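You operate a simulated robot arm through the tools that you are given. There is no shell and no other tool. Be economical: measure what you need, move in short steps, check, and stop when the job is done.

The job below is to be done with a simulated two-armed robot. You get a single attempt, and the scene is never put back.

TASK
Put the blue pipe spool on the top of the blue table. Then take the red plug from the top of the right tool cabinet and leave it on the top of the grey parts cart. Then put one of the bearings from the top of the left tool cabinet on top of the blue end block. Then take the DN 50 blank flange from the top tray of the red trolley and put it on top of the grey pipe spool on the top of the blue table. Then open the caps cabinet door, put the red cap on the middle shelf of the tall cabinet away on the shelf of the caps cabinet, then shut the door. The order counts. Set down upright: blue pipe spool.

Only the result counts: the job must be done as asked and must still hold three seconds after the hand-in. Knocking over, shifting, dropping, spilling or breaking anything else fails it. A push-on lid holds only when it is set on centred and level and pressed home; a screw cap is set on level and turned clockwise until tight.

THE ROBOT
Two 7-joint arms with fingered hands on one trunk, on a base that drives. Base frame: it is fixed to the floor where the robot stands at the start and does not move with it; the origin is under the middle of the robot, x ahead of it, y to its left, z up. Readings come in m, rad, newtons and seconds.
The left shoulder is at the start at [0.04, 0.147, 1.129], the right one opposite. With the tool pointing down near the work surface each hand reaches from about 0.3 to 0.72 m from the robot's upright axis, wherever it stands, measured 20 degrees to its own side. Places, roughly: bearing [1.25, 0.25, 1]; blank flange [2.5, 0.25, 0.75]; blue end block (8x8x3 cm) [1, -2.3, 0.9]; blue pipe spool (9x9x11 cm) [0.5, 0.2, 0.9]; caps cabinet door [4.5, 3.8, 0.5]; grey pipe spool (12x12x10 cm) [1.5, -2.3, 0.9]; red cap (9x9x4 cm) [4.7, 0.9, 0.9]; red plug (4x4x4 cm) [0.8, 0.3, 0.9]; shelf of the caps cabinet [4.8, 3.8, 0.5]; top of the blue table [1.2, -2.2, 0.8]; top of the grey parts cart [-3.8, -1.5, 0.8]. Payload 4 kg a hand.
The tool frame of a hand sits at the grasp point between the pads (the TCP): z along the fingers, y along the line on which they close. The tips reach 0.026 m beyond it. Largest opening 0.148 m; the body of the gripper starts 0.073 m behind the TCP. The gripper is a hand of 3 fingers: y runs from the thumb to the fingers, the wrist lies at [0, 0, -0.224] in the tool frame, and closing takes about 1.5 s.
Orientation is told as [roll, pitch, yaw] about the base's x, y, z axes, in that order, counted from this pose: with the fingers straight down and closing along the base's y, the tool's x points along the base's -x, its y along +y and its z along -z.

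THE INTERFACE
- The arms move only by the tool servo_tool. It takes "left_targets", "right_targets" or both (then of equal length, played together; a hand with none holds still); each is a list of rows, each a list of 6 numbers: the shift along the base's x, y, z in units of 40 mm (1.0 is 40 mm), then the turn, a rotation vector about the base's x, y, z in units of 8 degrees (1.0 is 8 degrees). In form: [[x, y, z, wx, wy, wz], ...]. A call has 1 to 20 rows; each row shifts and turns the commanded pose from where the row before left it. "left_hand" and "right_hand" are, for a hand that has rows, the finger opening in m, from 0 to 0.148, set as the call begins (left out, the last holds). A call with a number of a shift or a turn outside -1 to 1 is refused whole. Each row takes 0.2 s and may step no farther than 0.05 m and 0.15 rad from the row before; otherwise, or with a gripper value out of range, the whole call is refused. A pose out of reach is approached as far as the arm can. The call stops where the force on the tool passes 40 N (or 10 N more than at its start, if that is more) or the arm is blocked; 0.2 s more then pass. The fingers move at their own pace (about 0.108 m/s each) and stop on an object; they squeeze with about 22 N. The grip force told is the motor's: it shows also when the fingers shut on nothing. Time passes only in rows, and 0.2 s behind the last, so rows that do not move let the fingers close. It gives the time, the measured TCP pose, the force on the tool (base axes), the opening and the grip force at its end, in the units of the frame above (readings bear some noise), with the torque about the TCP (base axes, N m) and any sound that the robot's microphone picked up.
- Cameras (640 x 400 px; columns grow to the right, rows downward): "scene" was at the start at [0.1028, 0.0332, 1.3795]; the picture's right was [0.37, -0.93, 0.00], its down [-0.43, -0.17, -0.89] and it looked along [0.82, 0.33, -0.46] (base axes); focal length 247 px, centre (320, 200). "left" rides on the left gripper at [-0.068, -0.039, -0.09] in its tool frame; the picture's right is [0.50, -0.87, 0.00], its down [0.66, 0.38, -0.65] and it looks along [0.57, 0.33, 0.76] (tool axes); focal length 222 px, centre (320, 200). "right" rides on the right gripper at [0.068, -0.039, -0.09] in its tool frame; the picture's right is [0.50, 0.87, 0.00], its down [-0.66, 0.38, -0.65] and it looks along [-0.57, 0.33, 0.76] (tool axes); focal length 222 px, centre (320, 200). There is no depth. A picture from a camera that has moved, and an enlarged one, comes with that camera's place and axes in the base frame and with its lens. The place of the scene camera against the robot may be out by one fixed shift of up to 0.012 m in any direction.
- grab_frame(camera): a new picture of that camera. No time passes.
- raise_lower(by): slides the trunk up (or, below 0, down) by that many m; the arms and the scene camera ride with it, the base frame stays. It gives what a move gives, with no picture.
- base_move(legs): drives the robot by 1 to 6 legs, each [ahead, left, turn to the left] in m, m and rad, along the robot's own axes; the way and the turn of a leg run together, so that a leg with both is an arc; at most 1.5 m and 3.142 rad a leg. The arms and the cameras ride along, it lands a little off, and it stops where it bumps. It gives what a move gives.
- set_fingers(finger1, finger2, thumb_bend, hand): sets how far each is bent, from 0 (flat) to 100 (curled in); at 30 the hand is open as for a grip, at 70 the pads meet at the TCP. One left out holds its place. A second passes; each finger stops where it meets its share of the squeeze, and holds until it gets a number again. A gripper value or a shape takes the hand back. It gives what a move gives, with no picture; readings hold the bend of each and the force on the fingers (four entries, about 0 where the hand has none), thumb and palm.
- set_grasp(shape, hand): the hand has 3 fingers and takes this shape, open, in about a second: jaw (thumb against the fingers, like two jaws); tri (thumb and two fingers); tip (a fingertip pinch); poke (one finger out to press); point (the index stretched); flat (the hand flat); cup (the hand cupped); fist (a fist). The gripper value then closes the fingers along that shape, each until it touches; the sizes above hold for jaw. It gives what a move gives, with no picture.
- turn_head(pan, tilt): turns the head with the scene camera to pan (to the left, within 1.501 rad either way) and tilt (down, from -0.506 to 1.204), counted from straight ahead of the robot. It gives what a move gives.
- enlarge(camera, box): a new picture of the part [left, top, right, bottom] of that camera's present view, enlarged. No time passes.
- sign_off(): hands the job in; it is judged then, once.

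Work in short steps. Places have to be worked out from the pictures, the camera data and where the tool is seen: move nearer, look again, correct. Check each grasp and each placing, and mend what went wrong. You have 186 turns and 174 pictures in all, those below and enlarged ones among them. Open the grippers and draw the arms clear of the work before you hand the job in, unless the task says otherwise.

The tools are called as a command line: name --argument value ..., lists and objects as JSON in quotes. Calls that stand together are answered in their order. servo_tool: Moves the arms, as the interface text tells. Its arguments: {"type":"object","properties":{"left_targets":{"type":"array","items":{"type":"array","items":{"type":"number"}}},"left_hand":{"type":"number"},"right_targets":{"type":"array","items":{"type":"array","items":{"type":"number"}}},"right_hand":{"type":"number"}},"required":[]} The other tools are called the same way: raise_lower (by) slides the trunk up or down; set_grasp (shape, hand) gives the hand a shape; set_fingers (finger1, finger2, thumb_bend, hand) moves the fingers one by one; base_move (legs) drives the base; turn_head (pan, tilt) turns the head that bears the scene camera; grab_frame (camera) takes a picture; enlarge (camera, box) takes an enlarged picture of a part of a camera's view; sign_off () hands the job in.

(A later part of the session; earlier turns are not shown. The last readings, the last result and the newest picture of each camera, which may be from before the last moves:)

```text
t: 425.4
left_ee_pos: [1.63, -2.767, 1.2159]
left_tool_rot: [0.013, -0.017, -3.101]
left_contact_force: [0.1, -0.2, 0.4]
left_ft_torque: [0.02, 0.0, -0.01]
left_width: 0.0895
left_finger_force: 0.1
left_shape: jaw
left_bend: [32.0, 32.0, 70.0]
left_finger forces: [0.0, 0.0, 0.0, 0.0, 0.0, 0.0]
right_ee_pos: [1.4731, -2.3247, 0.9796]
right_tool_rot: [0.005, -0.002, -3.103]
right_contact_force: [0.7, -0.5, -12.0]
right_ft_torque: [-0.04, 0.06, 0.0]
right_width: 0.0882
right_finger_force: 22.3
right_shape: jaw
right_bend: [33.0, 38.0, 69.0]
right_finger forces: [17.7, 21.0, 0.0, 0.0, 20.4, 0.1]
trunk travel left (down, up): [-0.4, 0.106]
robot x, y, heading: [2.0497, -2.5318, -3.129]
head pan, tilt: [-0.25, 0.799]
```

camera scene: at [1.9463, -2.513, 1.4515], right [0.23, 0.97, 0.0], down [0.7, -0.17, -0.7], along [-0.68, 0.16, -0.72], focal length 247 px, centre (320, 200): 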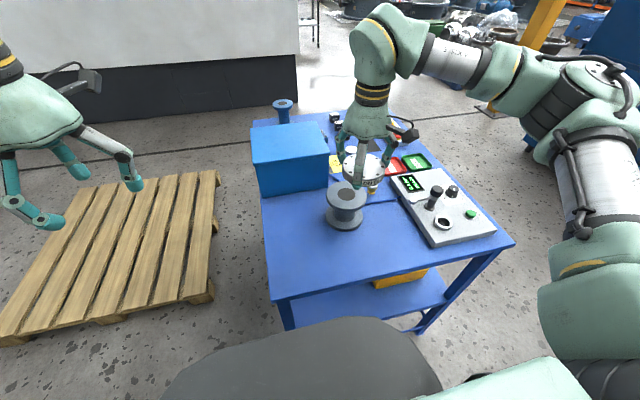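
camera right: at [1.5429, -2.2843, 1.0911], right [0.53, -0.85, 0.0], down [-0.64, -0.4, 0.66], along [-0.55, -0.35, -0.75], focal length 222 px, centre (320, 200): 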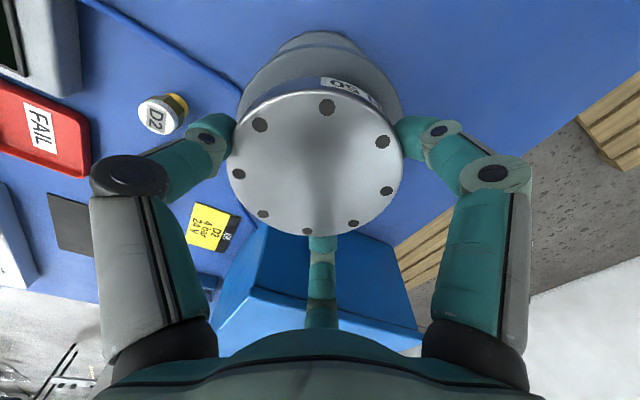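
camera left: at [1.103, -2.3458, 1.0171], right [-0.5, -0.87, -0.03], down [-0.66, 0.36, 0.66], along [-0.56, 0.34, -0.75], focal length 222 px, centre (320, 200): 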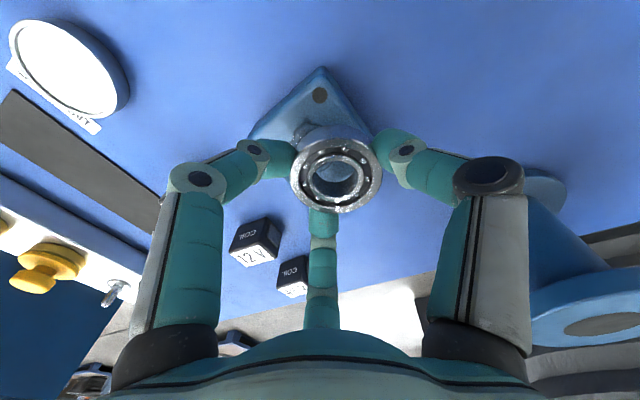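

servo_tool --right_targets '[[0, 0, -0.07, 0, 0, 0], [0, 0, 0, 0, 0, 0]]'

servo_tool --right_targets '[[0, 0, -0.05, 0, 0, 0], [0, 0, 0, 0, 0, 0]]'

enlarge --camera "scene" --box '[270, 120, 430, 240]'

```text
t: 426.0
left_ee_pos: [1.6304, -2.767, 1.2165]
left_tool_rot: [0.011, -0.018, -3.101]
left_contact_force: [-0.2, -0.2, 0.1]
left_ft_torque: [0.01, 0.02, 0.02]
left_width: 0.0897
left_finger_force: 0.0
left_shape: jaw
left_bend: [32.0, 32.0, 70.0]
left_finger forces: [0.0, 0.0, 0.0, 0.0, 0.0, 0.1]
right_ee_pos: [1.4733, -2.3245, 0.9778]
right_tool_rot: [0.008, -0.005, -3.103]
right_contact_force: [0.3, 1.0, -0.7]
right_ft_torque: [0.11, 0.12, -0.01]
right_width: 0.088
right_finger_force: 22.2
right_shape: jaw
right_bend: [33.0, 38.0, 69.0]
right_finger forces: [17.7, 21.4, 0.0, 0.1, 21.2, 0.0]
trunk travel left (down, up): [-0.4, 0.106]
robot x, y, heading: [2.0472, -2.5292, -3.129]
head pan, tilt: [-0.25, 0.799]
```

```text
t: 426.6
left_ee_pos: [1.633, -2.7667, 1.2168]
left_tool_rot: [0.012, -0.02, -3.101]
left_contact_force: [-0.4, 0.3, -0.2]
left_ft_torque: [-0.01, -0.02, -0.02]
left_width: 0.0894
left_finger_force: 0.0
left_shape: jaw
left_bend: [32.0, 32.0, 70.0]
left_finger forces: [0.0, 0.1, 0.0, 0.1, 0.1, 0.0]
right_ee_pos: [1.4741, -2.3249, 0.9776]
right_tool_rot: [0.007, -0.006, -3.103]
right_contact_force: [-1.6, 0.7, 12.1]
right_ft_torque: [0.13, 0.07, 0.0]
right_width: 0.0875
right_finger_force: 22.0
right_shape: jaw
right_bend: [33.0, 38.0, 71.0]
right_finger forces: [19.7, 22.5, 0.0, 0.1, 21.6, 0.0]
trunk travel left (down, up): [-0.4, 0.106]
robot x, y, heading: [2.0508, -2.5317, -3.127]
head pan, tilt: [-0.25, 0.799]
```

```text
3.33 times, centred on (350, 180) of scene
camera zoom: at [1.9493, -2.5139, 1.4519], right [0.23, 0.97, 0.0], down [0.7, -0.17, -0.7], along [-0.68, 0.16, -0.72], focal length 825 px, centre (220, 267)
```

zoom: 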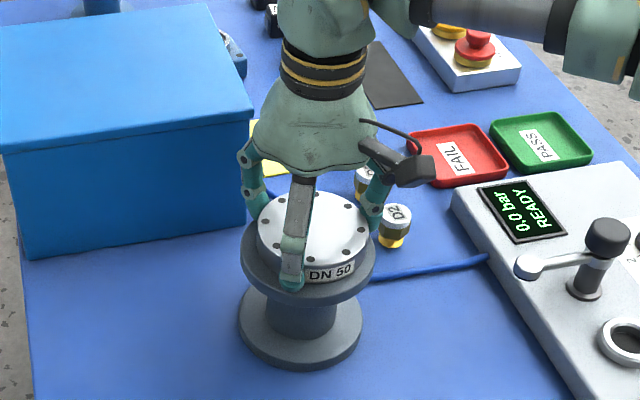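

The flange rests flat on the spool. I open to 0.12 (clear of neighbours) and lift straight up.

servo_tool --right_targets '[[0, 0, 0.05, 0, 0, 0], [0, 0, 0, 0, 0, 0], [0, 0, 0, 0, 0, 0], [0, 0, 0, 0, 0, 0], [0, 0, 0, 0, 0, 0]]' --right_hand 0.12

servo_tool --right_targets '[[0, 0, 0.3, 0, 0, 0], [0, 0, 0.6, 0, 0, 0], [0, 0, 1, 0, 0, 0], [0, 0, 1, 0, 0, 0], [0.3, 0, 1, 0, 0, 0], [0.8, 0, 0.5, 0, 0, 0], [0.9, 0, 0.3, 0, 0, 0]]'

enlarge --camera "scene" --box '[270, 120, 430, 240]'

```text
t: 427.8
left_ee_pos: [1.6313, -2.7679, 1.2159]
left_tool_rot: [0.013, -0.019, -3.103]
left_contact_force: [-0.8, -0.1, -0.5]
left_ft_torque: [0.02, -0.03, 0.02]
left_width: 0.0895
left_finger_force: 0.1
left_shape: jaw
left_bend: [32.0, 32.0, 70.0]
left_finger forces: [0.0, 0.1, 0.1, 0.1, 0.1, 0.0]
right_ee_pos: [1.4734, -2.3245, 0.9771]
right_tool_rot: [0.006, -0.001, -3.104]
right_contact_force: [-0.3, 0.0, -0.8]
right_ft_torque: [0.01, -0.02, -0.01]
right_width: 0.1198
right_finger_force: 0.1
right_shape: jaw
right_bend: [25.0, 25.0, 46.0]
right_finger forces: [0.0, 0.0, 0.0, 0.1, 0.0, 0.0]
trunk travel left (down, up): [-0.4, 0.106]
robot x, y, heading: [2.0463, -2.532, -3.13]
head pan, tilt: [-0.25, 0.799]
```

```text
t: 429.4
left_ee_pos: [1.6312, -2.7664, 1.2174]
left_tool_rot: [0.013, -0.02, -3.101]
left_contact_force: [0.7, 0.1, -0.7]
left_ft_torque: [-0.01, 0.02, -0.02]
left_width: 0.0898
left_finger_force: 0.0
left_shape: jaw
left_bend: [32.0, 32.0, 70.0]
left_finger forces: [0.1, 0.0, 0.1, 0.1, 0.0, 0.0]
right_ee_pos: [1.5553, -2.3243, 1.1657]
right_tool_rot: [0.005, -0.003, -3.105]
right_contact_force: [-0.3, 0.1, -0.3]
right_ft_torque: [0.04, -0.01, 0.01]
right_width: 0.1198
right_finger_force: 0.0
right_shape: jaw
right_bend: [25.0, 25.0, 46.0]
right_finger forces: [0.0, 0.0, 0.1, 0.0, 0.1, 0.0]
trunk travel left (down, up): [-0.4, 0.106]
robot x, y, heading: [2.0455, -2.5305, -3.129]
head pan, tilt: [-0.25, 0.799]
```

```text
3.33 times, centred on (350, 180) of scene
camera zoom: at [1.9497, -2.513, 1.4518], right [0.23, 0.97, 0.0], down [0.7, -0.17, -0.7], along [-0.68, 0.16, -0.72], focal length 825 px, centre (220, 267)
```

zoom: 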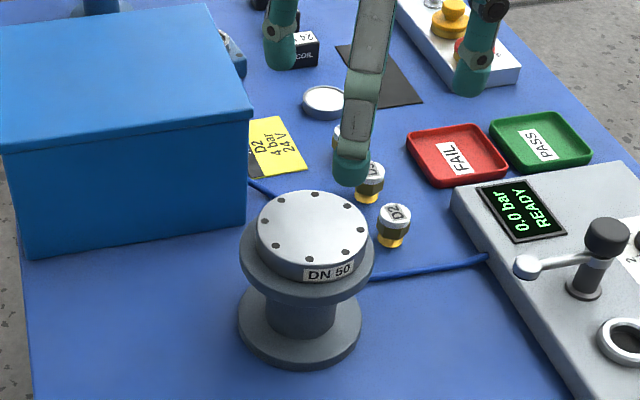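

The flange is seated concentric on the grey spool. Last part: the caps cabinet. I first drive to face the tall cabinet (via x≈3.25) and look at the cap and beyond.

base_move --legs '[[-1.2, 0, 0], [0, 0, -3.14], [0, 1.3, 0], [0, 1.3, 0], [0, 1.0, 0]]'

turn_head --pan 0.3 --tilt 0.4

grab_frame --camera "scene"

```text
t: 459.9
left_ee_pos: [3.5817, 1.3136, 1.2161]
left_tool_rot: [0.012, -0.019, 0.048]
left_contact_force: [0.1, 0.7, 0.4]
left_ft_torque: [0.0, 0.05, 0.01]
left_width: 0.0895
left_finger_force: 0.1
left_shape: jaw
left_bend: [32.0, 32.0, 70.0]
left_finger forces: [0.1, 0.0, 0.0, 0.0, 0.0, 0.0]
right_ee_pos: [3.6617, 0.8702, 1.1652]
right_tool_rot: [0.006, -0.005, 0.044]
right_contact_force: [0.0, -0.1, -0.6]
right_ft_torque: [-0.01, 0.02, -0.01]
right_width: 0.1198
right_finger_force: 0.1
right_shape: jaw
right_bend: [25.0, 25.0, 46.0]
right_finger forces: [0.0, 0.0, 0.0, 0.0, 0.0, 0.0]
trunk travel left (down, up): [-0.4, 0.106]
robot x, y, heading: [3.1616, 1.0743, 0.019]
head pan, tilt: [-0.25, 0.799]
```

```text
t: 460.9
left_ee_pos: [3.5828, 1.3131, 1.2152]
left_tool_rot: [0.012, -0.02, 0.048]
left_contact_force: [0.3, 0.0, 0.4]
left_ft_torque: [-0.01, -0.02, -0.01]
left_width: 0.09
left_finger_force: 0.1
left_shape: jaw
left_bend: [32.0, 32.0, 70.0]
left_finger forces: [0.0, 0.1, 0.0, 0.0, 0.0, 0.0]
right_ee_pos: [3.6622, 0.8716, 1.1657]
right_tool_rot: [0.004, -0.004, 0.045]
right_contact_force: [-1.3, 0.8, 0.3]
right_ft_torque: [0.0, 0.03, 0.02]
right_width: 0.1196
right_finger_force: 0.0
right_shape: jaw
right_bend: [25.0, 25.0, 46.0]
right_finger forces: [0.0, 0.1, 0.0, 0.0, 0.1, 0.0]
trunk travel left (down, up): [-0.4, 0.106]
robot x, y, heading: [3.1631, 1.078, 0.018]
head pan, tilt: [0.3, 0.4]
```

```text
70 pictures are left
camera scene: at [3.271, 1.104, 1.4867], right [0.31, -0.95, 0.0], down [-0.37, -0.12, -0.92], along [0.87, 0.29, -0.39], focal length 247 px, centre (320, 200)
```

scene: 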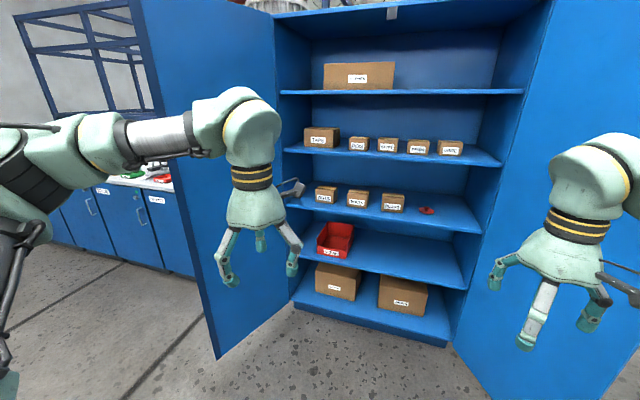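

I zoom in on the cap and also on the base cabinets to the left.

enlarge --camera "scene" --box '[370, 140, 490, 240]'

turn_head --pan 1.1 --tilt 0.4

grab_frame --camera "scene"

```text
4.00 times, centred on (430, 190) of scene
camera zoom: at [3.271, 1.104, 1.4867], right [0.31, -0.95, 0.0], down [-0.37, -0.12, -0.92], along [0.87, 0.29, -0.39], focal length 990 px, centre (-120, 240)
```

zoom: 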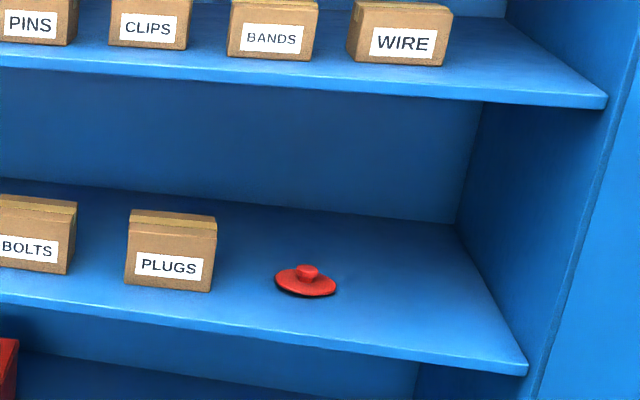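

```text
t: 462.0
left_ee_pos: [3.5826, 1.3154, 1.2152]
left_tool_rot: [0.011, -0.019, 0.046]
left_contact_force: [0.3, 0.2, 0.3]
left_ft_torque: [-0.01, 0.0, 0.0]
left_width: 0.0896
left_finger_force: 0.0
left_shape: jaw
left_bend: [32.0, 32.0, 70.0]
left_finger forces: [0.1, 0.1, 0.1, 0.1, 0.0, 0.0]
right_ee_pos: [3.6621, 0.8709, 1.165]
right_tool_rot: [0.007, -0.003, 0.042]
right_contact_force: [0.0, 0.4, 0.6]
right_ft_torque: [0.01, 0.02, 0.0]
right_width: 0.1197
right_finger_force: 0.0
right_shape: jaw
right_bend: [25.0, 25.0, 46.0]
right_finger forces: [0.0, 0.1, 0.0, 0.0, 0.0, 0.0]
trunk travel left (down, up): [-0.4, 0.106]
robot x, y, heading: [3.1623, 1.0757, 0.014]
head pan, tilt: [1.1, 0.4]
```

```text
68 pictures are left
camera scene: at [3.2236, 1.1585, 1.4868], right [0.9, -0.44, 0.0], down [-0.17, -0.35, -0.92], along [0.4, 0.83, -0.39], focal length 247 px, centre (320, 200)
```

scene: 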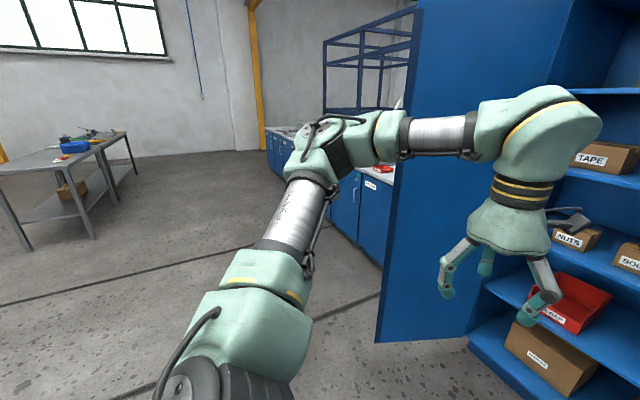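

The cap is hat-shaped with a small knob. Opening the door comes first, so I drive north along x≈3.2 to the caps cabinet and look.

base_move --legs '[[0, 1.3, 0], [0, 1.3, 0]]'

turn_head --pan 0 --tilt 0.55

grab_frame --camera "scene"

```text
t: 474.7
left_ee_pos: [3.6176, 3.8878, 1.2165]
left_tool_rot: [0.013, -0.02, -0.014]
left_contact_force: [-0.9, -0.4, -0.5]
left_ft_torque: [0.02, 0.01, 0.01]
left_width: 0.0898
left_finger_force: 0.0
left_shape: jaw
left_bend: [32.0, 32.0, 70.0]
left_finger forces: [0.1, 0.0, 0.0, 0.0, 0.0, 0.0]
right_ee_pos: [3.6692, 3.4404, 1.1651]
right_tool_rot: [0.009, -0.004, -0.018]
right_contact_force: [0.1, -0.1, 0.0]
right_ft_torque: [0.01, 0.02, 0.02]
right_width: 0.1198
right_finger_force: 0.0
right_shape: jaw
right_bend: [25.0, 25.0, 46.0]
right_finger forces: [0.0, 0.0, 0.0, 0.1, 0.0, 0.0]
trunk travel left (down, up): [-0.4, 0.106]
robot x, y, heading: [3.1846, 3.6782, -0.045]
head pan, tilt: [1.1, 0.4]
```

```text
t: 476.0
left_ee_pos: [3.6167, 3.8881, 1.216]
left_tool_rot: [0.009, -0.018, -0.015]
left_contact_force: [0.7, -0.4, -0.5]
left_ft_torque: [-0.02, 0.01, 0.01]
left_width: 0.0895
left_finger_force: 0.0
left_shape: jaw
left_bend: [32.0, 32.0, 70.0]
left_finger forces: [0.0, 0.0, 0.1, 0.0, 0.1, 0.0]
right_ee_pos: [3.6712, 3.4409, 1.167]
right_tool_rot: [0.005, -0.004, -0.017]
right_contact_force: [-1.0, -0.6, -0.6]
right_ft_torque: [0.02, -0.01, 0.03]
right_width: 0.1196
right_finger_force: 0.1
right_shape: jaw
right_bend: [25.0, 25.0, 46.0]
right_finger forces: [0.1, 0.0, 0.0, 0.0, 0.1, 0.0]
trunk travel left (down, up): [-0.4, 0.106]
robot x, y, heading: [3.1883, 3.673, -0.042]
head pan, tilt: [0.0, 0.55]
```

```text
67 pictures are left
camera scene: at [3.2944, 3.67, 1.4731], right [-0.04, -1.0, 0.0], down [-0.52, 0.02, -0.85], along [0.85, -0.03, -0.52], focal length 247 px, centre (320, 200)
```

scene: 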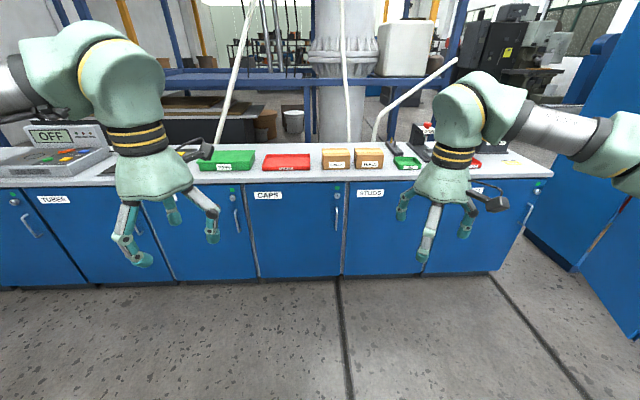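

The CAPS door is identified: handle (vertical bar) at ≈(4.46, 3.53, z 0.54–0.71), hinge at ≈y 4.05. I turn the right hand to point forward, then lower the trunk.

servo_tool --right_targets '[[0.45, 0, -0.5, 0, -0.94, 0], [0.45, 0, -0.5, 0, -0.94, 0], [0.45, 0, -0.5, 0, -0.94, 0], [0.45, 0, -0.5, 0, -0.94, 0], [0.45, 0, -0.5, 0, -0.94, 0], [0.45, 0, -0.5, 0, -0.94, 0], [0.45, 0, -0.5, 0, -0.94, 0], [0.45, 0, -0.5, 0, -0.94, 0], [0.45, 0, -0.5, 0, -0.94, 0], [0.45, 0, -0.5, 0, -0.94, 0], [0.45, 0, -0.5, 0, -0.94, 0], [0.45, 0, -0.5, 0, -0.91, 0]]' --right_hand 0.1

raise_lower --by -0.28

grab_frame --camera "right"

```text
t: 478.6
left_ee_pos: [3.6199, 3.8906, 1.214]
left_tool_rot: [0.008, -0.016, -0.012]
left_contact_force: [-0.2, 0.0, 1.0]
left_ft_torque: [0.02, 0.0, -0.01]
left_width: 0.0895
left_finger_force: 0.2
left_shape: jaw
left_bend: [32.0, 32.0, 70.0]
left_finger forces: [0.1, 0.0, 0.0, 0.0, 0.0, 0.1]
right_ee_pos: [4.0682, 3.4147, 1.1147]
right_tool_rot: [0.105, -1.384, -0.063]
right_contact_force: [0.1, 0.6, 0.3]
right_ft_torque: [-0.01, 0.0, -0.07]
right_width: 0.1001
right_finger_force: 0.1
right_shape: jaw
right_bend: [29.0, 29.0, 72.0]
right_finger forces: [0.1, 0.1, 0.1, 0.0, 0.1, 0.0]
right hand out of reach, approached as far as the arm can: row 7, 8, 9, 10, 11, 12
trunk travel left (down, up): [-0.4, 0.106]
robot x, y, heading: [3.1855, 3.6749, -0.041]
head pan, tilt: [0.0, 0.55]
```

```text
t: 481.5
left_ee_pos: [3.6169, 3.8892, 0.9363]
left_tool_rot: [0.009, -0.018, -0.013]
left_contact_force: [-0.8, 0.1, 0.0]
left_ft_torque: [-0.01, -0.01, -0.03]
left_width: 0.0898
left_finger_force: 0.1
left_shape: jaw
left_bend: [32.0, 32.0, 70.0]
left_finger forces: [0.0, 0.0, 0.0, 0.1, 0.0, 0.0]
right_ee_pos: [4.0664, 3.4123, 0.8377]
right_tool_rot: [0.118, -1.386, -0.08]
right_contact_force: [-0.7, -0.4, -0.3]
right_ft_torque: [-0.02, -0.01, -0.02]
right_width: 0.1
right_finger_force: 0.0
right_shape: jaw
right_bend: [29.0, 29.0, 72.0]
right_finger forces: [0.0, 0.0, 0.0, 0.1, 0.1, 0.1]
trunk travel left (down, up): [-0.12, 0.386]
robot x, y, heading: [3.1864, 3.6775, -0.045]
head pan, tilt: [0.0, 0.55]
```

```text
66 pictures are left
camera right: at [3.9678, 3.3686, 0.7853], right [-0.12, 0.87, -0.47], down [-0.54, 0.34, 0.77], along [0.84, 0.35, 0.43], focal length 222 px, centre (320, 200)
```

right: 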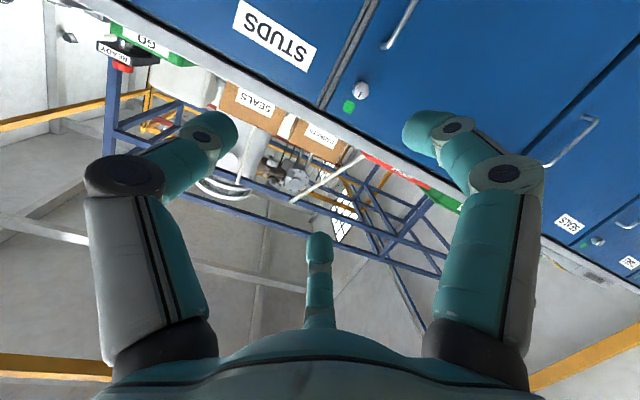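

The handle is confirmed at (4.46, 3.523, ~0.63). I bring the hand to handle height with a bit of retraction, and square up the base.

servo_tool --right_targets '[[-0.48, 0, -0.87, 0, -0.2, 0], [-0.48, 0, -0.87, 0, -0.2, 0], [-0.48, 0, -0.87, 0, -0.2, 0], [-0.48, 0, -0.87, 0, -0.2, 0], [-0.48, 0, -0.87, 0, -0.2, 0], [-0.48, 0, -0.87, 0, -0.2, 0]]'

base_move --legs '[[0.3, 0.05, 0.04]]'

turn_head --pan -0.15 --tilt 0.55

grab_frame --camera "scene"

grab_frame --camera "right"

```text
t: 482.9
left_ee_pos: [3.6158, 3.8874, 0.9361]
left_tool_rot: [0.014, -0.02, -0.014]
left_contact_force: [0.7, 0.0, -0.7]
left_ft_torque: [0.0, 0.01, -0.03]
left_width: 0.0897
left_finger_force: 0.1
left_shape: jaw
left_bend: [32.0, 32.0, 70.0]
left_finger forces: [0.0, 0.0, 0.0, 0.0, 0.0, 0.0]
right_ee_pos: [4.0077, 3.4163, 0.7273]
right_tool_rot: [0.123, -1.503, -0.075]
right_contact_force: [-0.2, -3.8, -0.1]
right_ft_torque: [-0.01, -0.01, 0.33]
right_width: 0.1001
right_finger_force: 0.0
right_shape: jaw
right_bend: [29.0, 29.0, 72.0]
right_finger forces: [0.1, 0.0, 0.0, 0.1, 0.0, 0.1]
right hand out of reach, approached as far as the arm can: row 1, 2, 3, 4
trunk travel left (down, up): [-0.12, 0.386]
robot x, y, heading: [3.1904, 3.6786, -0.041]
head pan, tilt: [0.0, 0.55]
```

```text
t: 484.9
left_ee_pos: [3.9046, 3.9497, 0.936]
left_tool_rot: [0.011, -0.018, 0.027]
left_contact_force: [0.8, 0.1, -0.8]
left_ft_torque: [0.01, 0.01, 0.02]
left_width: 0.0898
left_finger_force: 0.0
left_shape: jaw
left_bend: [32.0, 32.0, 70.0]
left_finger forces: [0.0, 0.0, 0.0, 0.0, 0.0, 0.0]
right_ee_pos: [4.3136, 3.4933, 0.7267]
right_tool_rot: [0.255, -1.502, -0.169]
right_contact_force: [-0.1, 0.2, -0.2]
right_ft_torque: [0.0, -0.01, 0.01]
right_width: 0.1002
right_finger_force: 0.1
right_shape: jaw
right_bend: [29.0, 29.0, 72.0]
right_finger forces: [0.0, 0.0, 0.0, 0.1, 0.0, 0.0]
trunk travel left (down, up): [-0.12, 0.386]
robot x, y, heading: [3.4838, 3.7174, -0.002]
head pan, tilt: [0.0, 0.55]
```

```text
t: 485.6
left_ee_pos: [3.903, 3.9485, 0.9362]
left_tool_rot: [0.011, -0.02, 0.025]
left_contact_force: [0.6, -0.9, 0.2]
left_ft_torque: [-0.04, 0.01, 0.01]
left_width: 0.0894
left_finger_force: 0.1
left_shape: jaw
left_bend: [32.0, 32.0, 70.0]
left_finger forces: [0.0, 0.1, 0.1, 0.1, 0.0, 0.0]
right_ee_pos: [4.3123, 3.4928, 0.7261]
right_tool_rot: [0.261, -1.5, -0.176]
right_contact_force: [0.4, -0.5, 1.3]
right_ft_torque: [-0.03, 0.01, 0.0]
right_width: 0.1
right_finger_force: 0.1
right_shape: jaw
right_bend: [29.0, 29.0, 72.0]
right_finger forces: [0.0, 0.1, 0.0, 0.0, 0.0, 0.0]
trunk travel left (down, up): [-0.12, 0.386]
robot x, y, heading: [3.4834, 3.7151, -0.007]
head pan, tilt: [-0.15, 0.55]
```

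```text
65 pictures are left
camera scene: at [3.5885, 3.7051, 1.1932], right [-0.15, -0.99, 0.0], down [-0.52, 0.08, -0.85], along [0.84, -0.13, -0.52], focal length 247 px, centre (320, 200)
```

scene: 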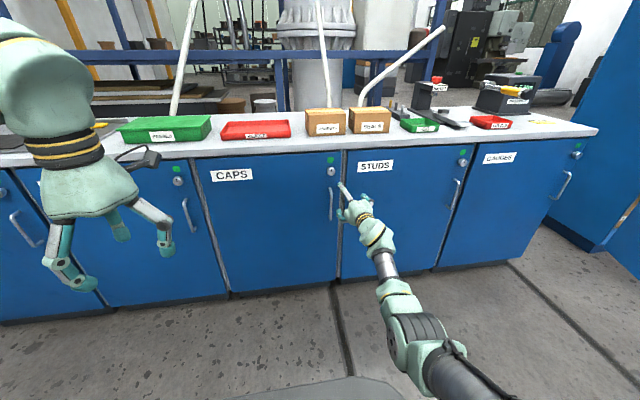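

```text
64 pictures are left
camera right: at [4.2228, 3.4455, 0.6637], right [-0.11, 0.87, -0.48], down [-0.64, 0.31, 0.7], along [0.76, 0.38, 0.52], focal length 222 px, centre (320, 200)
```

right: 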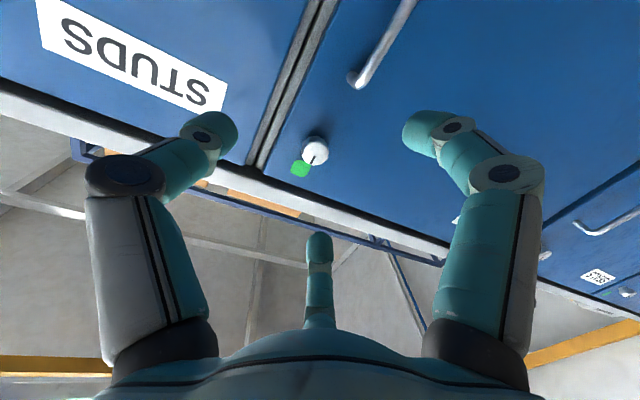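

Handle at (4.46, 3.527). I retract and lower the hand to z≈0.625 and y≈3.525, before advancing the base.

servo_tool --right_targets '[[-0.6, 0.12, -0.4, 0, 0, 0], [-0.6, 0.12, -0.4, 0, 0, 0], [-0.6, 0.12, -0.4, 0, 0, 0], [-0.6, 0.12, -0.4, 0, 0, 0], [-0.6, 0.12, -0.4, 0, 0, 0], [-0.6, 0.2, -0.5, 0, 0, 0]]'

```text
t: 486.9
left_ee_pos: [3.9036, 3.9485, 0.9371]
left_tool_rot: [0.011, -0.02, 0.026]
left_contact_force: [0.0, -0.1, 0.0]
left_ft_torque: [0.04, 0.02, 0.01]
left_width: 0.0898
left_finger_force: 0.0
left_shape: jaw
left_bend: [32.0, 32.0, 70.0]
left_finger forces: [0.0, 0.1, 0.0, 0.0, 0.1, 0.0]
right_ee_pos: [4.2275, 3.4661, 0.7636]
right_tool_rot: [-2.509, -1.433, 2.543]
right_contact_force: [0.1, -0.2, 0.3]
right_ft_torque: [0.04, -0.02, -0.01]
right_width: 0.1002
right_finger_force: 0.1
right_shape: jaw
right_bend: [29.0, 29.0, 72.0]
right_finger forces: [0.0, 0.0, 0.1, 0.0, 0.0, 0.0]
trunk travel left (down, up): [-0.12, 0.386]
robot x, y, heading: [3.483, 3.7176, -0.004]
head pan, tilt: [-0.15, 0.55]
stopped in row 6 (right hand): the arm was blocked; the commanded pose is now the measured one
```

The hand points forward properly (fingers straddle y). I lower the trunk 0.12 to bring it to handle height, then advance the base, checking.

raise_lower --by -0.12

base_move --legs '[[0.16, 0.06, 0.004]]'

grab_frame --camera "right"

enlarge --camera "scene" --box '[260, 120, 460, 260]'

```text
t: 488.4
left_ee_pos: [3.9028, 3.9489, 0.8177]
left_tool_rot: [0.01, -0.021, 0.027]
left_contact_force: [-0.1, 0.1, 0.2]
left_ft_torque: [-0.02, -0.02, 0.01]
left_width: 0.0895
left_finger_force: 0.2
left_shape: jaw
left_bend: [32.0, 32.0, 70.0]
left_finger forces: [0.0, 0.1, 0.0, 0.0, 0.1, 0.0]
right_ee_pos: [4.2428, 3.4505, 0.7263]
right_tool_rot: [-2.702, -1.324, 2.718]
right_contact_force: [-1.2, 0.6, -0.2]
right_ft_torque: [0.01, -0.01, 0.01]
right_width: 0.0999
right_finger_force: 0.0
right_shape: jaw
right_bend: [29.0, 29.0, 72.0]
right_finger forces: [0.1, 0.0, 0.0, 0.0, 0.1, 0.1]
trunk travel left (down, up): [0.0, 0.506]
robot x, y, heading: [3.4835, 3.7194, -0.002]
head pan, tilt: [-0.15, 0.55]
```

```text
t: 489.9
left_ee_pos: [4.0615, 4.0131, 0.818]
left_tool_rot: [0.011, -0.016, 0.034]
left_contact_force: [-0.4, 0.1, -0.8]
left_ft_torque: [-0.02, 0.02, 0.02]
left_width: 0.0898
left_finger_force: 0.1
left_shape: jaw
left_bend: [32.0, 32.0, 70.0]
left_finger forces: [0.0, 0.0, 0.1, 0.1, 0.0, 0.1]
right_ee_pos: [4.4032, 3.513, 0.7199]
right_tool_rot: [-2.665, -1.33, 2.686]
right_contact_force: [-0.1, -0.3, -0.6]
right_ft_torque: [-0.03, -0.01, -0.02]
right_width: 0.1001
right_finger_force: 0.0
right_shape: jaw
right_bend: [29.0, 29.0, 72.0]
right_finger forces: [0.1, 0.0, 0.1, 0.1, 0.0, 0.0]
trunk travel left (down, up): [0.0, 0.506]
robot x, y, heading: [3.6444, 3.7781, 0.003]
head pan, tilt: [-0.15, 0.55]
```

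```text
63 pictures are left
camera right: at [4.3309, 3.463, 0.6391], right [0.1, 0.81, -0.58], down [-0.78, 0.42, 0.46], along [0.62, 0.41, 0.67], focal length 222 px, centre (320, 200)
```

right: 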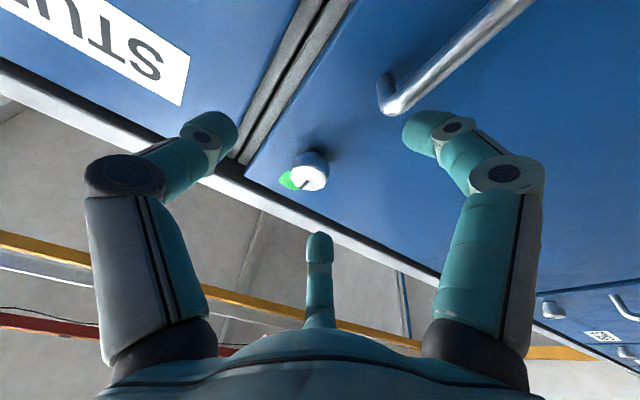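

```text
2.86 times, centred on (360, 190) of scene
camera zoom: at [3.7488, 3.7665, 1.0745], right [-0.14, -0.99, 0.0], down [-0.52, 0.07, -0.85], along [0.84, -0.12, -0.52], focal length 707 px, centre (206, 229)
```

zoom: 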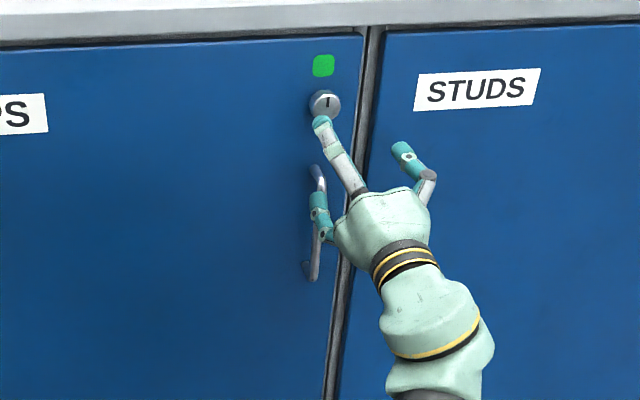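

The hand is ~9 cm too high for the bar (elbow near the body). I swing the hand downward about the wrist (fingers 24° lower), which puts the TCP at z≈0.63.

servo_tool --right_targets '[[0, 0.05, -0.58, 0, 0.75, 0], [0, 0.05, -0.58, 0, 0.75, 0], [0, 0.05, -0.58, 0, 0.75, 0], [0, 0.05, -0.55, 0, 0.75, 0]]'

grab_frame --camera "right"

enlarge --camera "scene" --box '[260, 120, 460, 260]'

```text
t: 490.9
left_ee_pos: [4.0614, 4.0115, 0.8181]
left_tool_rot: [0.011, -0.02, 0.03]
left_contact_force: [-0.2, 0.2, 0.4]
left_ft_torque: [-0.02, 0.02, -0.01]
left_width: 0.0897
left_finger_force: 0.0
left_shape: jaw
left_bend: [32.0, 32.0, 70.0]
left_finger forces: [0.1, 0.0, 0.0, 0.0, 0.0, 0.0]
right_ee_pos: [4.403, 3.4481, 0.6578]
right_tool_rot: [-1.562, -1.336, 1.487]
right_contact_force: [0.1, -0.1, -0.7]
right_ft_torque: [-0.02, -0.01, 0.0]
right_width: 0.0998
right_finger_force: 0.1
right_shape: jaw
right_bend: [29.0, 29.0, 72.0]
right_finger forces: [0.0, 0.0, 0.0, 0.1, 0.0, 0.0]
right hand out of reach, approached as far as the arm can: row 2, 3, 4
trunk travel left (down, up): [0.0, 0.506]
robot x, y, heading: [3.6434, 3.7801, 0.003]
head pan, tilt: [-0.15, 0.55]
stopped in row 4 (right hand): the arm was blocked; the commanded pose is now the measured one
```

```text
61 pictures are left
camera right: at [4.3099, 3.4001, 0.6], right [0.05, 0.72, -0.69], down [-0.61, 0.57, 0.55], along [0.79, 0.39, 0.47], focal length 222 px, centre (320, 200)
```

right: 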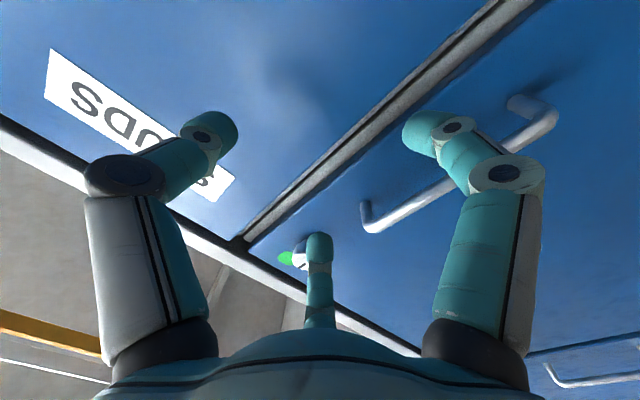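

```text
2.86 times, centred on (360, 190) of scene
camera zoom: at [3.7477, 3.7665, 1.0742], right [-0.14, -0.99, 0.0], down [-0.52, 0.08, -0.85], along [0.84, -0.12, -0.52], focal length 707 px, centre (206, 229)
```

zoom: 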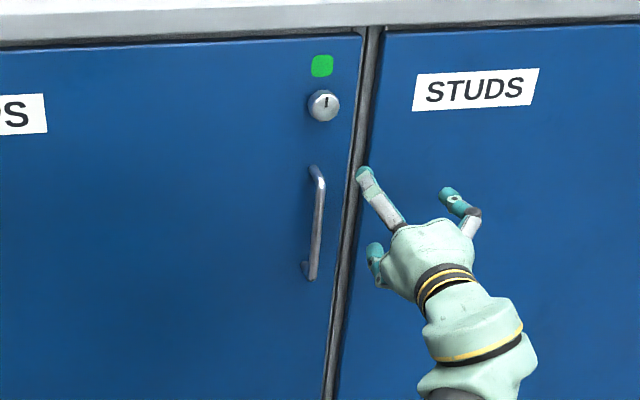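

The folded elbow is hitting the body. I back off, raise the trunk so the arm reaches down straighter, and re-level the hand.

base_move --legs '[[-0.12, 0, 0]]'

raise_lower --by 0.24

servo_tool --right_targets '[[0, 0.2, -0.8, 0.21, 0, 0], [0, 0.2, -0.8, 0.21, 0, 0], [0, 0.2, -0.8, 0.21, 0, 0], [0, 0.2, -0.8, 0.21, 0, 0], [0, 0.2, -0.8, 0.21, 0, 0], [0, 0.2, -0.8, 0.21, 0, 0], [0, 0.2, -0.8, 0.21, 0, 0], [0, 0.2, -0.8, 0.21, 0, 0]]'

grab_frame --camera "right"

```text
t: 492.2
left_ee_pos: [3.9414, 4.0104, 0.8186]
left_tool_rot: [0.015, -0.02, 0.031]
left_contact_force: [0.2, -0.1, 0.5]
left_ft_torque: [0.02, -0.07, -0.01]
left_width: 0.0897
left_finger_force: 0.1
left_shape: jaw
left_bend: [32.0, 32.0, 70.0]
left_finger forces: [0.1, 0.1, 0.0, 0.1, 0.1, 0.1]
right_ee_pos: [4.2826, 3.4472, 0.6577]
right_tool_rot: [-1.566, -1.335, 1.49]
right_contact_force: [0.6, -0.1, 0.5]
right_ft_torque: [-0.02, 0.01, -0.02]
right_width: 0.0998
right_finger_force: 0.0
right_shape: jaw
right_bend: [29.0, 29.0, 72.0]
right_finger forces: [0.0, 0.0, 0.0, 0.0, 0.0, 0.0]
trunk travel left (down, up): [0.0, 0.506]
robot x, y, heading: [3.5241, 3.7831, 0.002]
head pan, tilt: [-0.15, 0.55]
```

```text
t: 494.7
left_ee_pos: [3.9431, 4.0117, 1.0576]
left_tool_rot: [0.012, -0.019, 0.031]
left_contact_force: [0.5, 1.3, 0.0]
left_ft_torque: [0.02, -0.01, -0.02]
left_width: 0.09
left_finger_force: 0.0
left_shape: jaw
left_bend: [32.0, 32.0, 70.0]
left_finger forces: [0.1, 0.0, 0.0, 0.0, 0.0, 0.0]
right_ee_pos: [4.2826, 3.449, 0.8963]
right_tool_rot: [-1.558, -1.336, 1.482]
right_contact_force: [-1.0, 0.7, -0.1]
right_ft_torque: [0.0, -0.02, -0.01]
right_width: 0.1001
right_finger_force: 0.1
right_shape: jaw
right_bend: [29.0, 29.0, 72.0]
right_finger forces: [0.0, 0.1, 0.1, 0.0, 0.1, 0.0]
trunk travel left (down, up): [-0.24, 0.266]
robot x, y, heading: [3.5213, 3.7768, 0.01]
head pan, tilt: [-0.15, 0.55]
```

```text
t: 496.5
left_ee_pos: [3.9425, 4.0103, 1.0571]
left_tool_rot: [0.014, -0.019, 0.032]
left_contact_force: [-0.2, 0.9, 0.2]
left_ft_torque: [0.01, 0.0, 0.01]
left_width: 0.0894
left_finger_force: 0.0
left_shape: jaw
left_bend: [32.0, 32.0, 70.0]
left_finger forces: [0.0, 0.0, 0.1, 0.0, 0.1, 0.1]
right_ee_pos: [4.2808, 3.5084, 0.6564]
right_tool_rot: [-0.425, -1.55, 0.348]
right_contact_force: [-0.4, 0.5, -0.2]
right_ft_torque: [-0.03, -0.01, 0.0]
right_width: 0.0999
right_finger_force: 0.0
right_shape: jaw
right_bend: [29.0, 29.0, 72.0]
right_finger forces: [0.0, 0.1, 0.0, 0.1, 0.0, 0.0]
right hand out of reach, approached as far as the arm can: row 8
trunk travel left (down, up): [-0.24, 0.266]
robot x, y, heading: [3.5209, 3.781, 0.002]
head pan, tilt: [-0.15, 0.55]
```

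```text
59 pictures are left
camera right: at [4.187, 3.4751, 0.5888], right [0.06, 0.86, -0.51], down [-0.61, 0.43, 0.66], along [0.79, 0.27, 0.55], focal length 222 px, centre (320, 200)
```

right: 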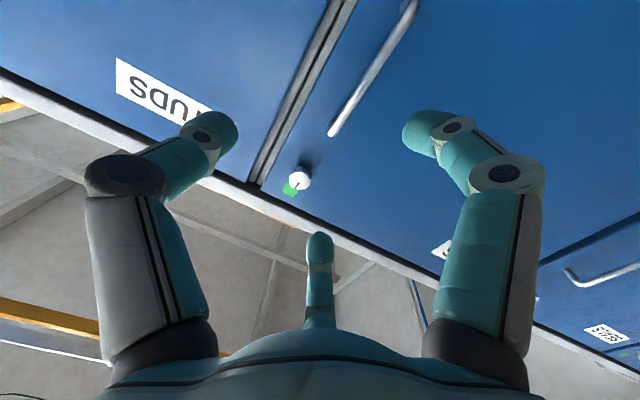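

Well oriented now: bar at y≈3.525, z 0.547–0.69. I lower the trunk 3 cm and advance 0.14 m.

raise_lower --by -0.03

base_move --legs '[[0.13, 0.017, 0]]'

grab_frame --camera "right"

enlarge --camera "scene" --box '[260, 120, 460, 260]'

```text
t: 497.2
left_ee_pos: [3.9416, 4.011, 1.0269]
left_tool_rot: [0.011, -0.019, 0.031]
left_contact_force: [-0.5, 0.4, 0.1]
left_ft_torque: [0.0, -0.02, 0.01]
left_width: 0.0895
left_finger_force: 0.1
left_shape: jaw
left_bend: [32.0, 32.0, 70.0]
left_finger forces: [0.0, 0.1, 0.1, 0.0, 0.1, 0.1]
right_ee_pos: [4.2799, 3.5092, 0.6249]
right_tool_rot: [-0.498, -1.548, 0.423]
right_contact_force: [-0.7, 0.2, -0.3]
right_ft_torque: [-0.01, 0.05, 0.03]
right_width: 0.1001
right_finger_force: 0.0
right_shape: jaw
right_bend: [29.0, 29.0, 72.0]
right_finger forces: [0.1, 0.1, 0.0, 0.0, 0.0, 0.0]
trunk travel left (down, up): [-0.21, 0.296]
robot x, y, heading: [3.5221, 3.7819, 0.002]
head pan, tilt: [-0.15, 0.55]
```

```text
t: 498.5
left_ee_pos: [4.0719, 4.0293, 1.0268]
left_tool_rot: [0.011, -0.02, 0.03]
left_contact_force: [0.0, -0.3, -0.4]
left_ft_torque: [0.0, 0.02, 0.0]
left_width: 0.0896
left_finger_force: 0.1
left_shape: jaw
left_bend: [32.0, 32.0, 70.0]
left_finger forces: [0.0, 0.0, 0.0, 0.0, 0.1, 0.0]
right_ee_pos: [4.4103, 3.5262, 0.6249]
right_tool_rot: [-0.487, -1.549, 0.412]
right_contact_force: [0.0, -0.4, 0.7]
right_ft_torque: [-0.02, -0.04, -0.03]
right_width: 0.1004
right_finger_force: 0.0
right_shape: jaw
right_bend: [29.0, 29.0, 72.0]
right_finger forces: [0.1, 0.1, 0.0, 0.1, 0.0, 0.0]
trunk travel left (down, up): [-0.21, 0.296]
robot x, y, heading: [3.6512, 3.794, 0.003]
head pan, tilt: [-0.15, 0.55]
```

```text
58 pictures are left
camera right: at [4.3166, 3.4922, 0.5586], right [0.06, 0.86, -0.51], down [-0.61, 0.43, 0.66], along [0.79, 0.27, 0.55], focal length 222 px, centre (320, 200)
```

right: 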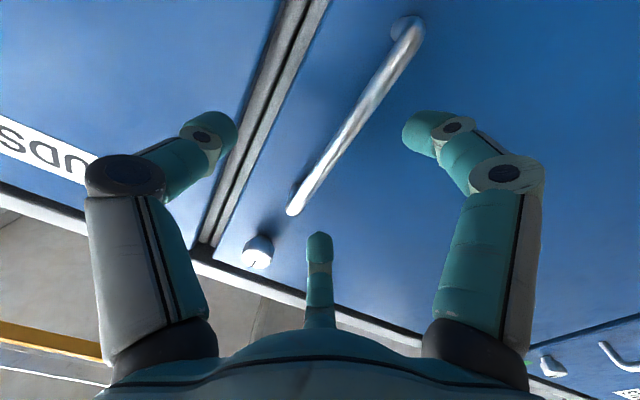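

```text
2.86 times, centred on (360, 190) of scene
camera zoom: at [3.7587, 3.7829, 1.284], right [-0.15, -0.99, 0.0], down [-0.52, 0.08, -0.85], along [0.84, -0.13, -0.52], focal length 707 px, centre (206, 229)
```

zoom: 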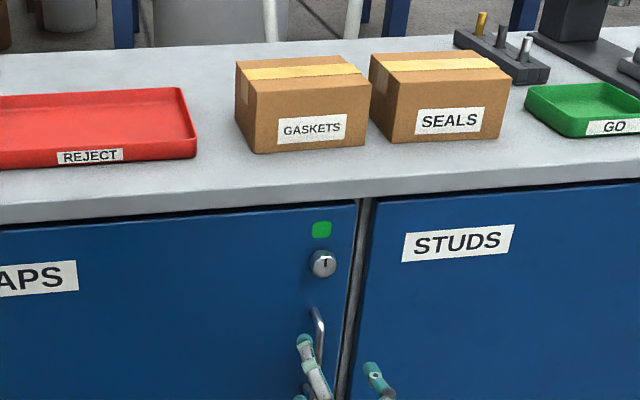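

The bar is between thumb and fingers, at x≈4.447. I advance 3.3 cm and close.

base_move --legs '[[0.033, 0, 0]]'

servo_tool --right_targets '[[0, 0, 0, 0, 0, 0], [0, 0, 0, 0, 0, 0], [0, 0, 0, 0, 0, 0], [0, 0, 0, 0, 0, 0], [0, 0, 0, 0, 0, 0], [0, 0, 0, 0, 0, 0], [0, 0, 0, 0, 0, 0]]' --right_hand 0.0

grab_frame --camera "right"

```text
t: 499.4
left_ee_pos: [4.1053, 4.0288, 1.0278]
left_tool_rot: [0.012, -0.021, 0.029]
left_contact_force: [-0.1, 0.2, -0.4]
left_ft_torque: [0.0, -0.01, 0.0]
left_width: 0.0895
left_finger_force: 0.0
left_shape: jaw
left_bend: [32.0, 32.0, 70.0]
left_finger forces: [0.0, 0.0, 0.1, 0.1, 0.0, 0.1]
right_ee_pos: [4.4427, 3.5261, 0.6264]
right_tool_rot: [-0.499, -1.549, 0.422]
right_contact_force: [-1.0, -0.3, 0.1]
right_ft_torque: [0.0, -0.04, 0.0]
right_width: 0.1
right_finger_force: 0.0
right_shape: jaw
right_bend: [29.0, 29.0, 72.0]
right_finger forces: [0.0, 0.0, 0.0, 0.1, 0.0, 0.0]
trunk travel left (down, up): [-0.21, 0.296]
robot x, y, heading: [3.6837, 3.7968, 0.0]
head pan, tilt: [-0.15, 0.55]
```

```text
t: 501.0
left_ee_pos: [4.104, 4.0281, 1.0279]
left_tool_rot: [0.01, -0.021, 0.03]
left_contact_force: [0.5, -0.8, 0.8]
left_ft_torque: [-0.01, 0.01, -0.02]
left_width: 0.0899
left_finger_force: 0.1
left_shape: jaw
left_bend: [32.0, 32.0, 70.0]
left_finger forces: [0.0, 0.1, 0.0, 0.0, 0.1, 0.0]
right_ee_pos: [4.4411, 3.5271, 0.6249]
right_tool_rot: [-0.487, -1.548, 0.412]
right_contact_force: [4.1, -0.3, -0.2]
right_ft_torque: [0.0, -0.03, -0.05]
right_width: 0.0013
right_finger_force: 21.9
right_shape: jaw
right_bend: [76.0, 76.0, 66.0]
right_finger forces: [15.8, 0.1, 0.1, 0.0, 0.1, 0.0]
trunk travel left (down, up): [-0.21, 0.296]
robot x, y, heading: [3.6856, 3.7981, 0.004]
head pan, tilt: [-0.15, 0.55]
```

```text
56 pictures are left
camera right: at [4.3488, 3.4921, 0.5587], right [0.06, 0.86, -0.51], down [-0.61, 0.43, 0.66], along [0.79, 0.27, 0.55], focal length 222 px, centre (320, 200)
```

right: 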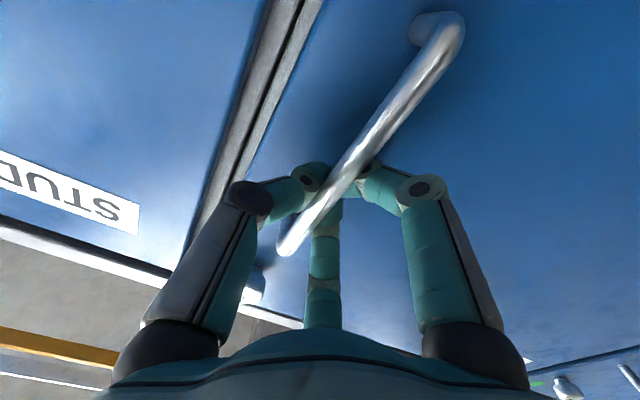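

The fingers cage the bar. I pull by backing the base along the door's arc, first ~15°, then more.

base_move --legs '[[-0.135, 0.018, 0]]'

grab_frame --camera "right"

```text
t: 502.3
left_ee_pos: [3.968, 4.0475, 1.027]
left_tool_rot: [0.01, -0.02, 0.029]
left_contact_force: [1.1, -0.2, -0.5]
left_ft_torque: [0.0, -0.01, 0.02]
left_width: 0.0896
left_finger_force: 0.1
left_shape: jaw
left_bend: [32.0, 32.0, 70.0]
left_finger forces: [0.0, 0.0, 0.0, 0.0, 0.1, 0.0]
right_ee_pos: [4.3069, 3.5494, 0.6251]
right_tool_rot: [-0.45, -1.546, 0.381]
right_contact_force: [9.3, 27.1, -4.3]
right_ft_torque: [-0.02, -0.03, -0.04]
right_width: 0.0012
right_finger_force: 22.3
right_shape: jaw
right_bend: [76.0, 75.0, 67.0]
right_finger forces: [29.2, 6.2, 0.1, 0.0, 0.1, 0.0]
trunk travel left (down, up): [-0.21, 0.296]
robot x, y, heading: [3.5465, 3.8169, 0.003]
head pan, tilt: [-0.15, 0.55]
```

```text
55 pictures are left
camera right: at [4.2133, 3.5161, 0.5587], right [0.05, 0.86, -0.51], down [-0.61, 0.43, 0.67], along [0.79, 0.28, 0.55], focal length 222 px, centre (320, 200)
```

right: 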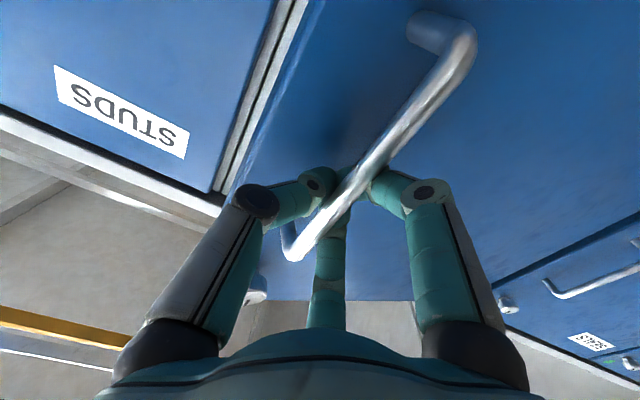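

The door is opening; the sideways force says to move more to +y. I continue along the arc.

base_move --legs '[[-0.06, 0.045, 0], [-0.06, 0.055, 0]]'

turn_head --pan -0.05 --tilt 0.7

grab_frame --camera "scene"

```text
t: 504.0
left_ee_pos: [3.8459, 4.146, 1.0278]
left_tool_rot: [0.011, -0.019, 0.03]
left_contact_force: [-0.8, 0.6, -1.3]
left_ft_torque: [-0.04, -0.03, -0.02]
left_width: 0.0895
left_finger_force: 0.1
left_shape: jaw
left_bend: [32.0, 32.0, 70.0]
left_finger forces: [0.1, 0.0, 0.1, 0.0, 0.0, 0.0]
right_ee_pos: [4.1855, 3.6497, 0.6255]
right_tool_rot: [-0.409, -1.549, 0.338]
right_contact_force: [-0.3, -0.4, 0.0]
right_ft_torque: [-0.03, 0.01, 0.01]
right_width: 0.0004
right_finger_force: 21.8
right_shape: jaw
right_bend: [76.0, 75.0, 68.0]
right_finger forces: [0.1, 0.1, 0.0, 0.0, 0.0, 0.1]
trunk travel left (down, up): [-0.21, 0.296]
robot x, y, heading: [3.4268, 3.9168, -0.001]
head pan, tilt: [-0.15, 0.55]
```

```text
t: 504.7
left_ee_pos: [3.8471, 4.1473, 1.0269]
left_tool_rot: [0.011, -0.02, 0.029]
left_contact_force: [0.4, 0.1, 0.7]
left_ft_torque: [0.0, -0.02, -0.03]
left_width: 0.0897
left_finger_force: 0.1
left_shape: jaw
left_bend: [32.0, 32.0, 70.0]
left_finger forces: [0.0, 0.1, 0.0, 0.0, 0.1, 0.0]
right_ee_pos: [4.1851, 3.6499, 0.6249]
right_tool_rot: [-0.365, -1.546, 0.296]
right_contact_force: [0.5, 0.2, -0.3]
right_ft_torque: [0.01, 0.0, -0.01]
right_width: 0.0001
right_finger_force: 21.9
right_shape: jaw
right_bend: [76.0, 75.0, 68.0]
right_finger forces: [0.1, 0.0, 0.1, 0.1, 0.0, 0.0]
trunk travel left (down, up): [-0.21, 0.296]
robot x, y, heading: [3.425, 3.9153, -0.0]
head pan, tilt: [-0.051, 0.7]
```

```text
54 pictures are left
camera scene: at [3.529, 3.91, 1.2709], right [-0.05, -1.0, 0.0], down [-0.64, 0.03, -0.77], along [0.76, -0.04, -0.64], focal length 247 px, centre (320, 200)
```

scene: 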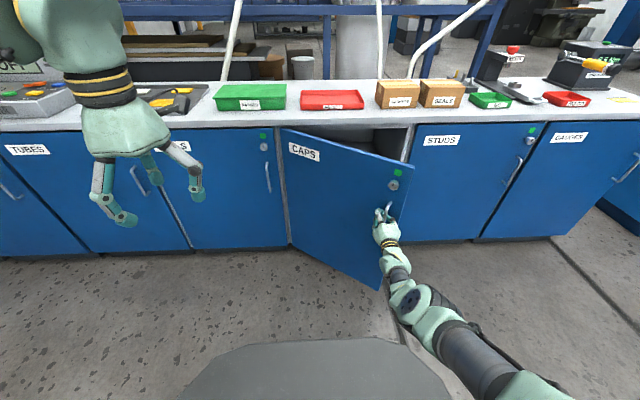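

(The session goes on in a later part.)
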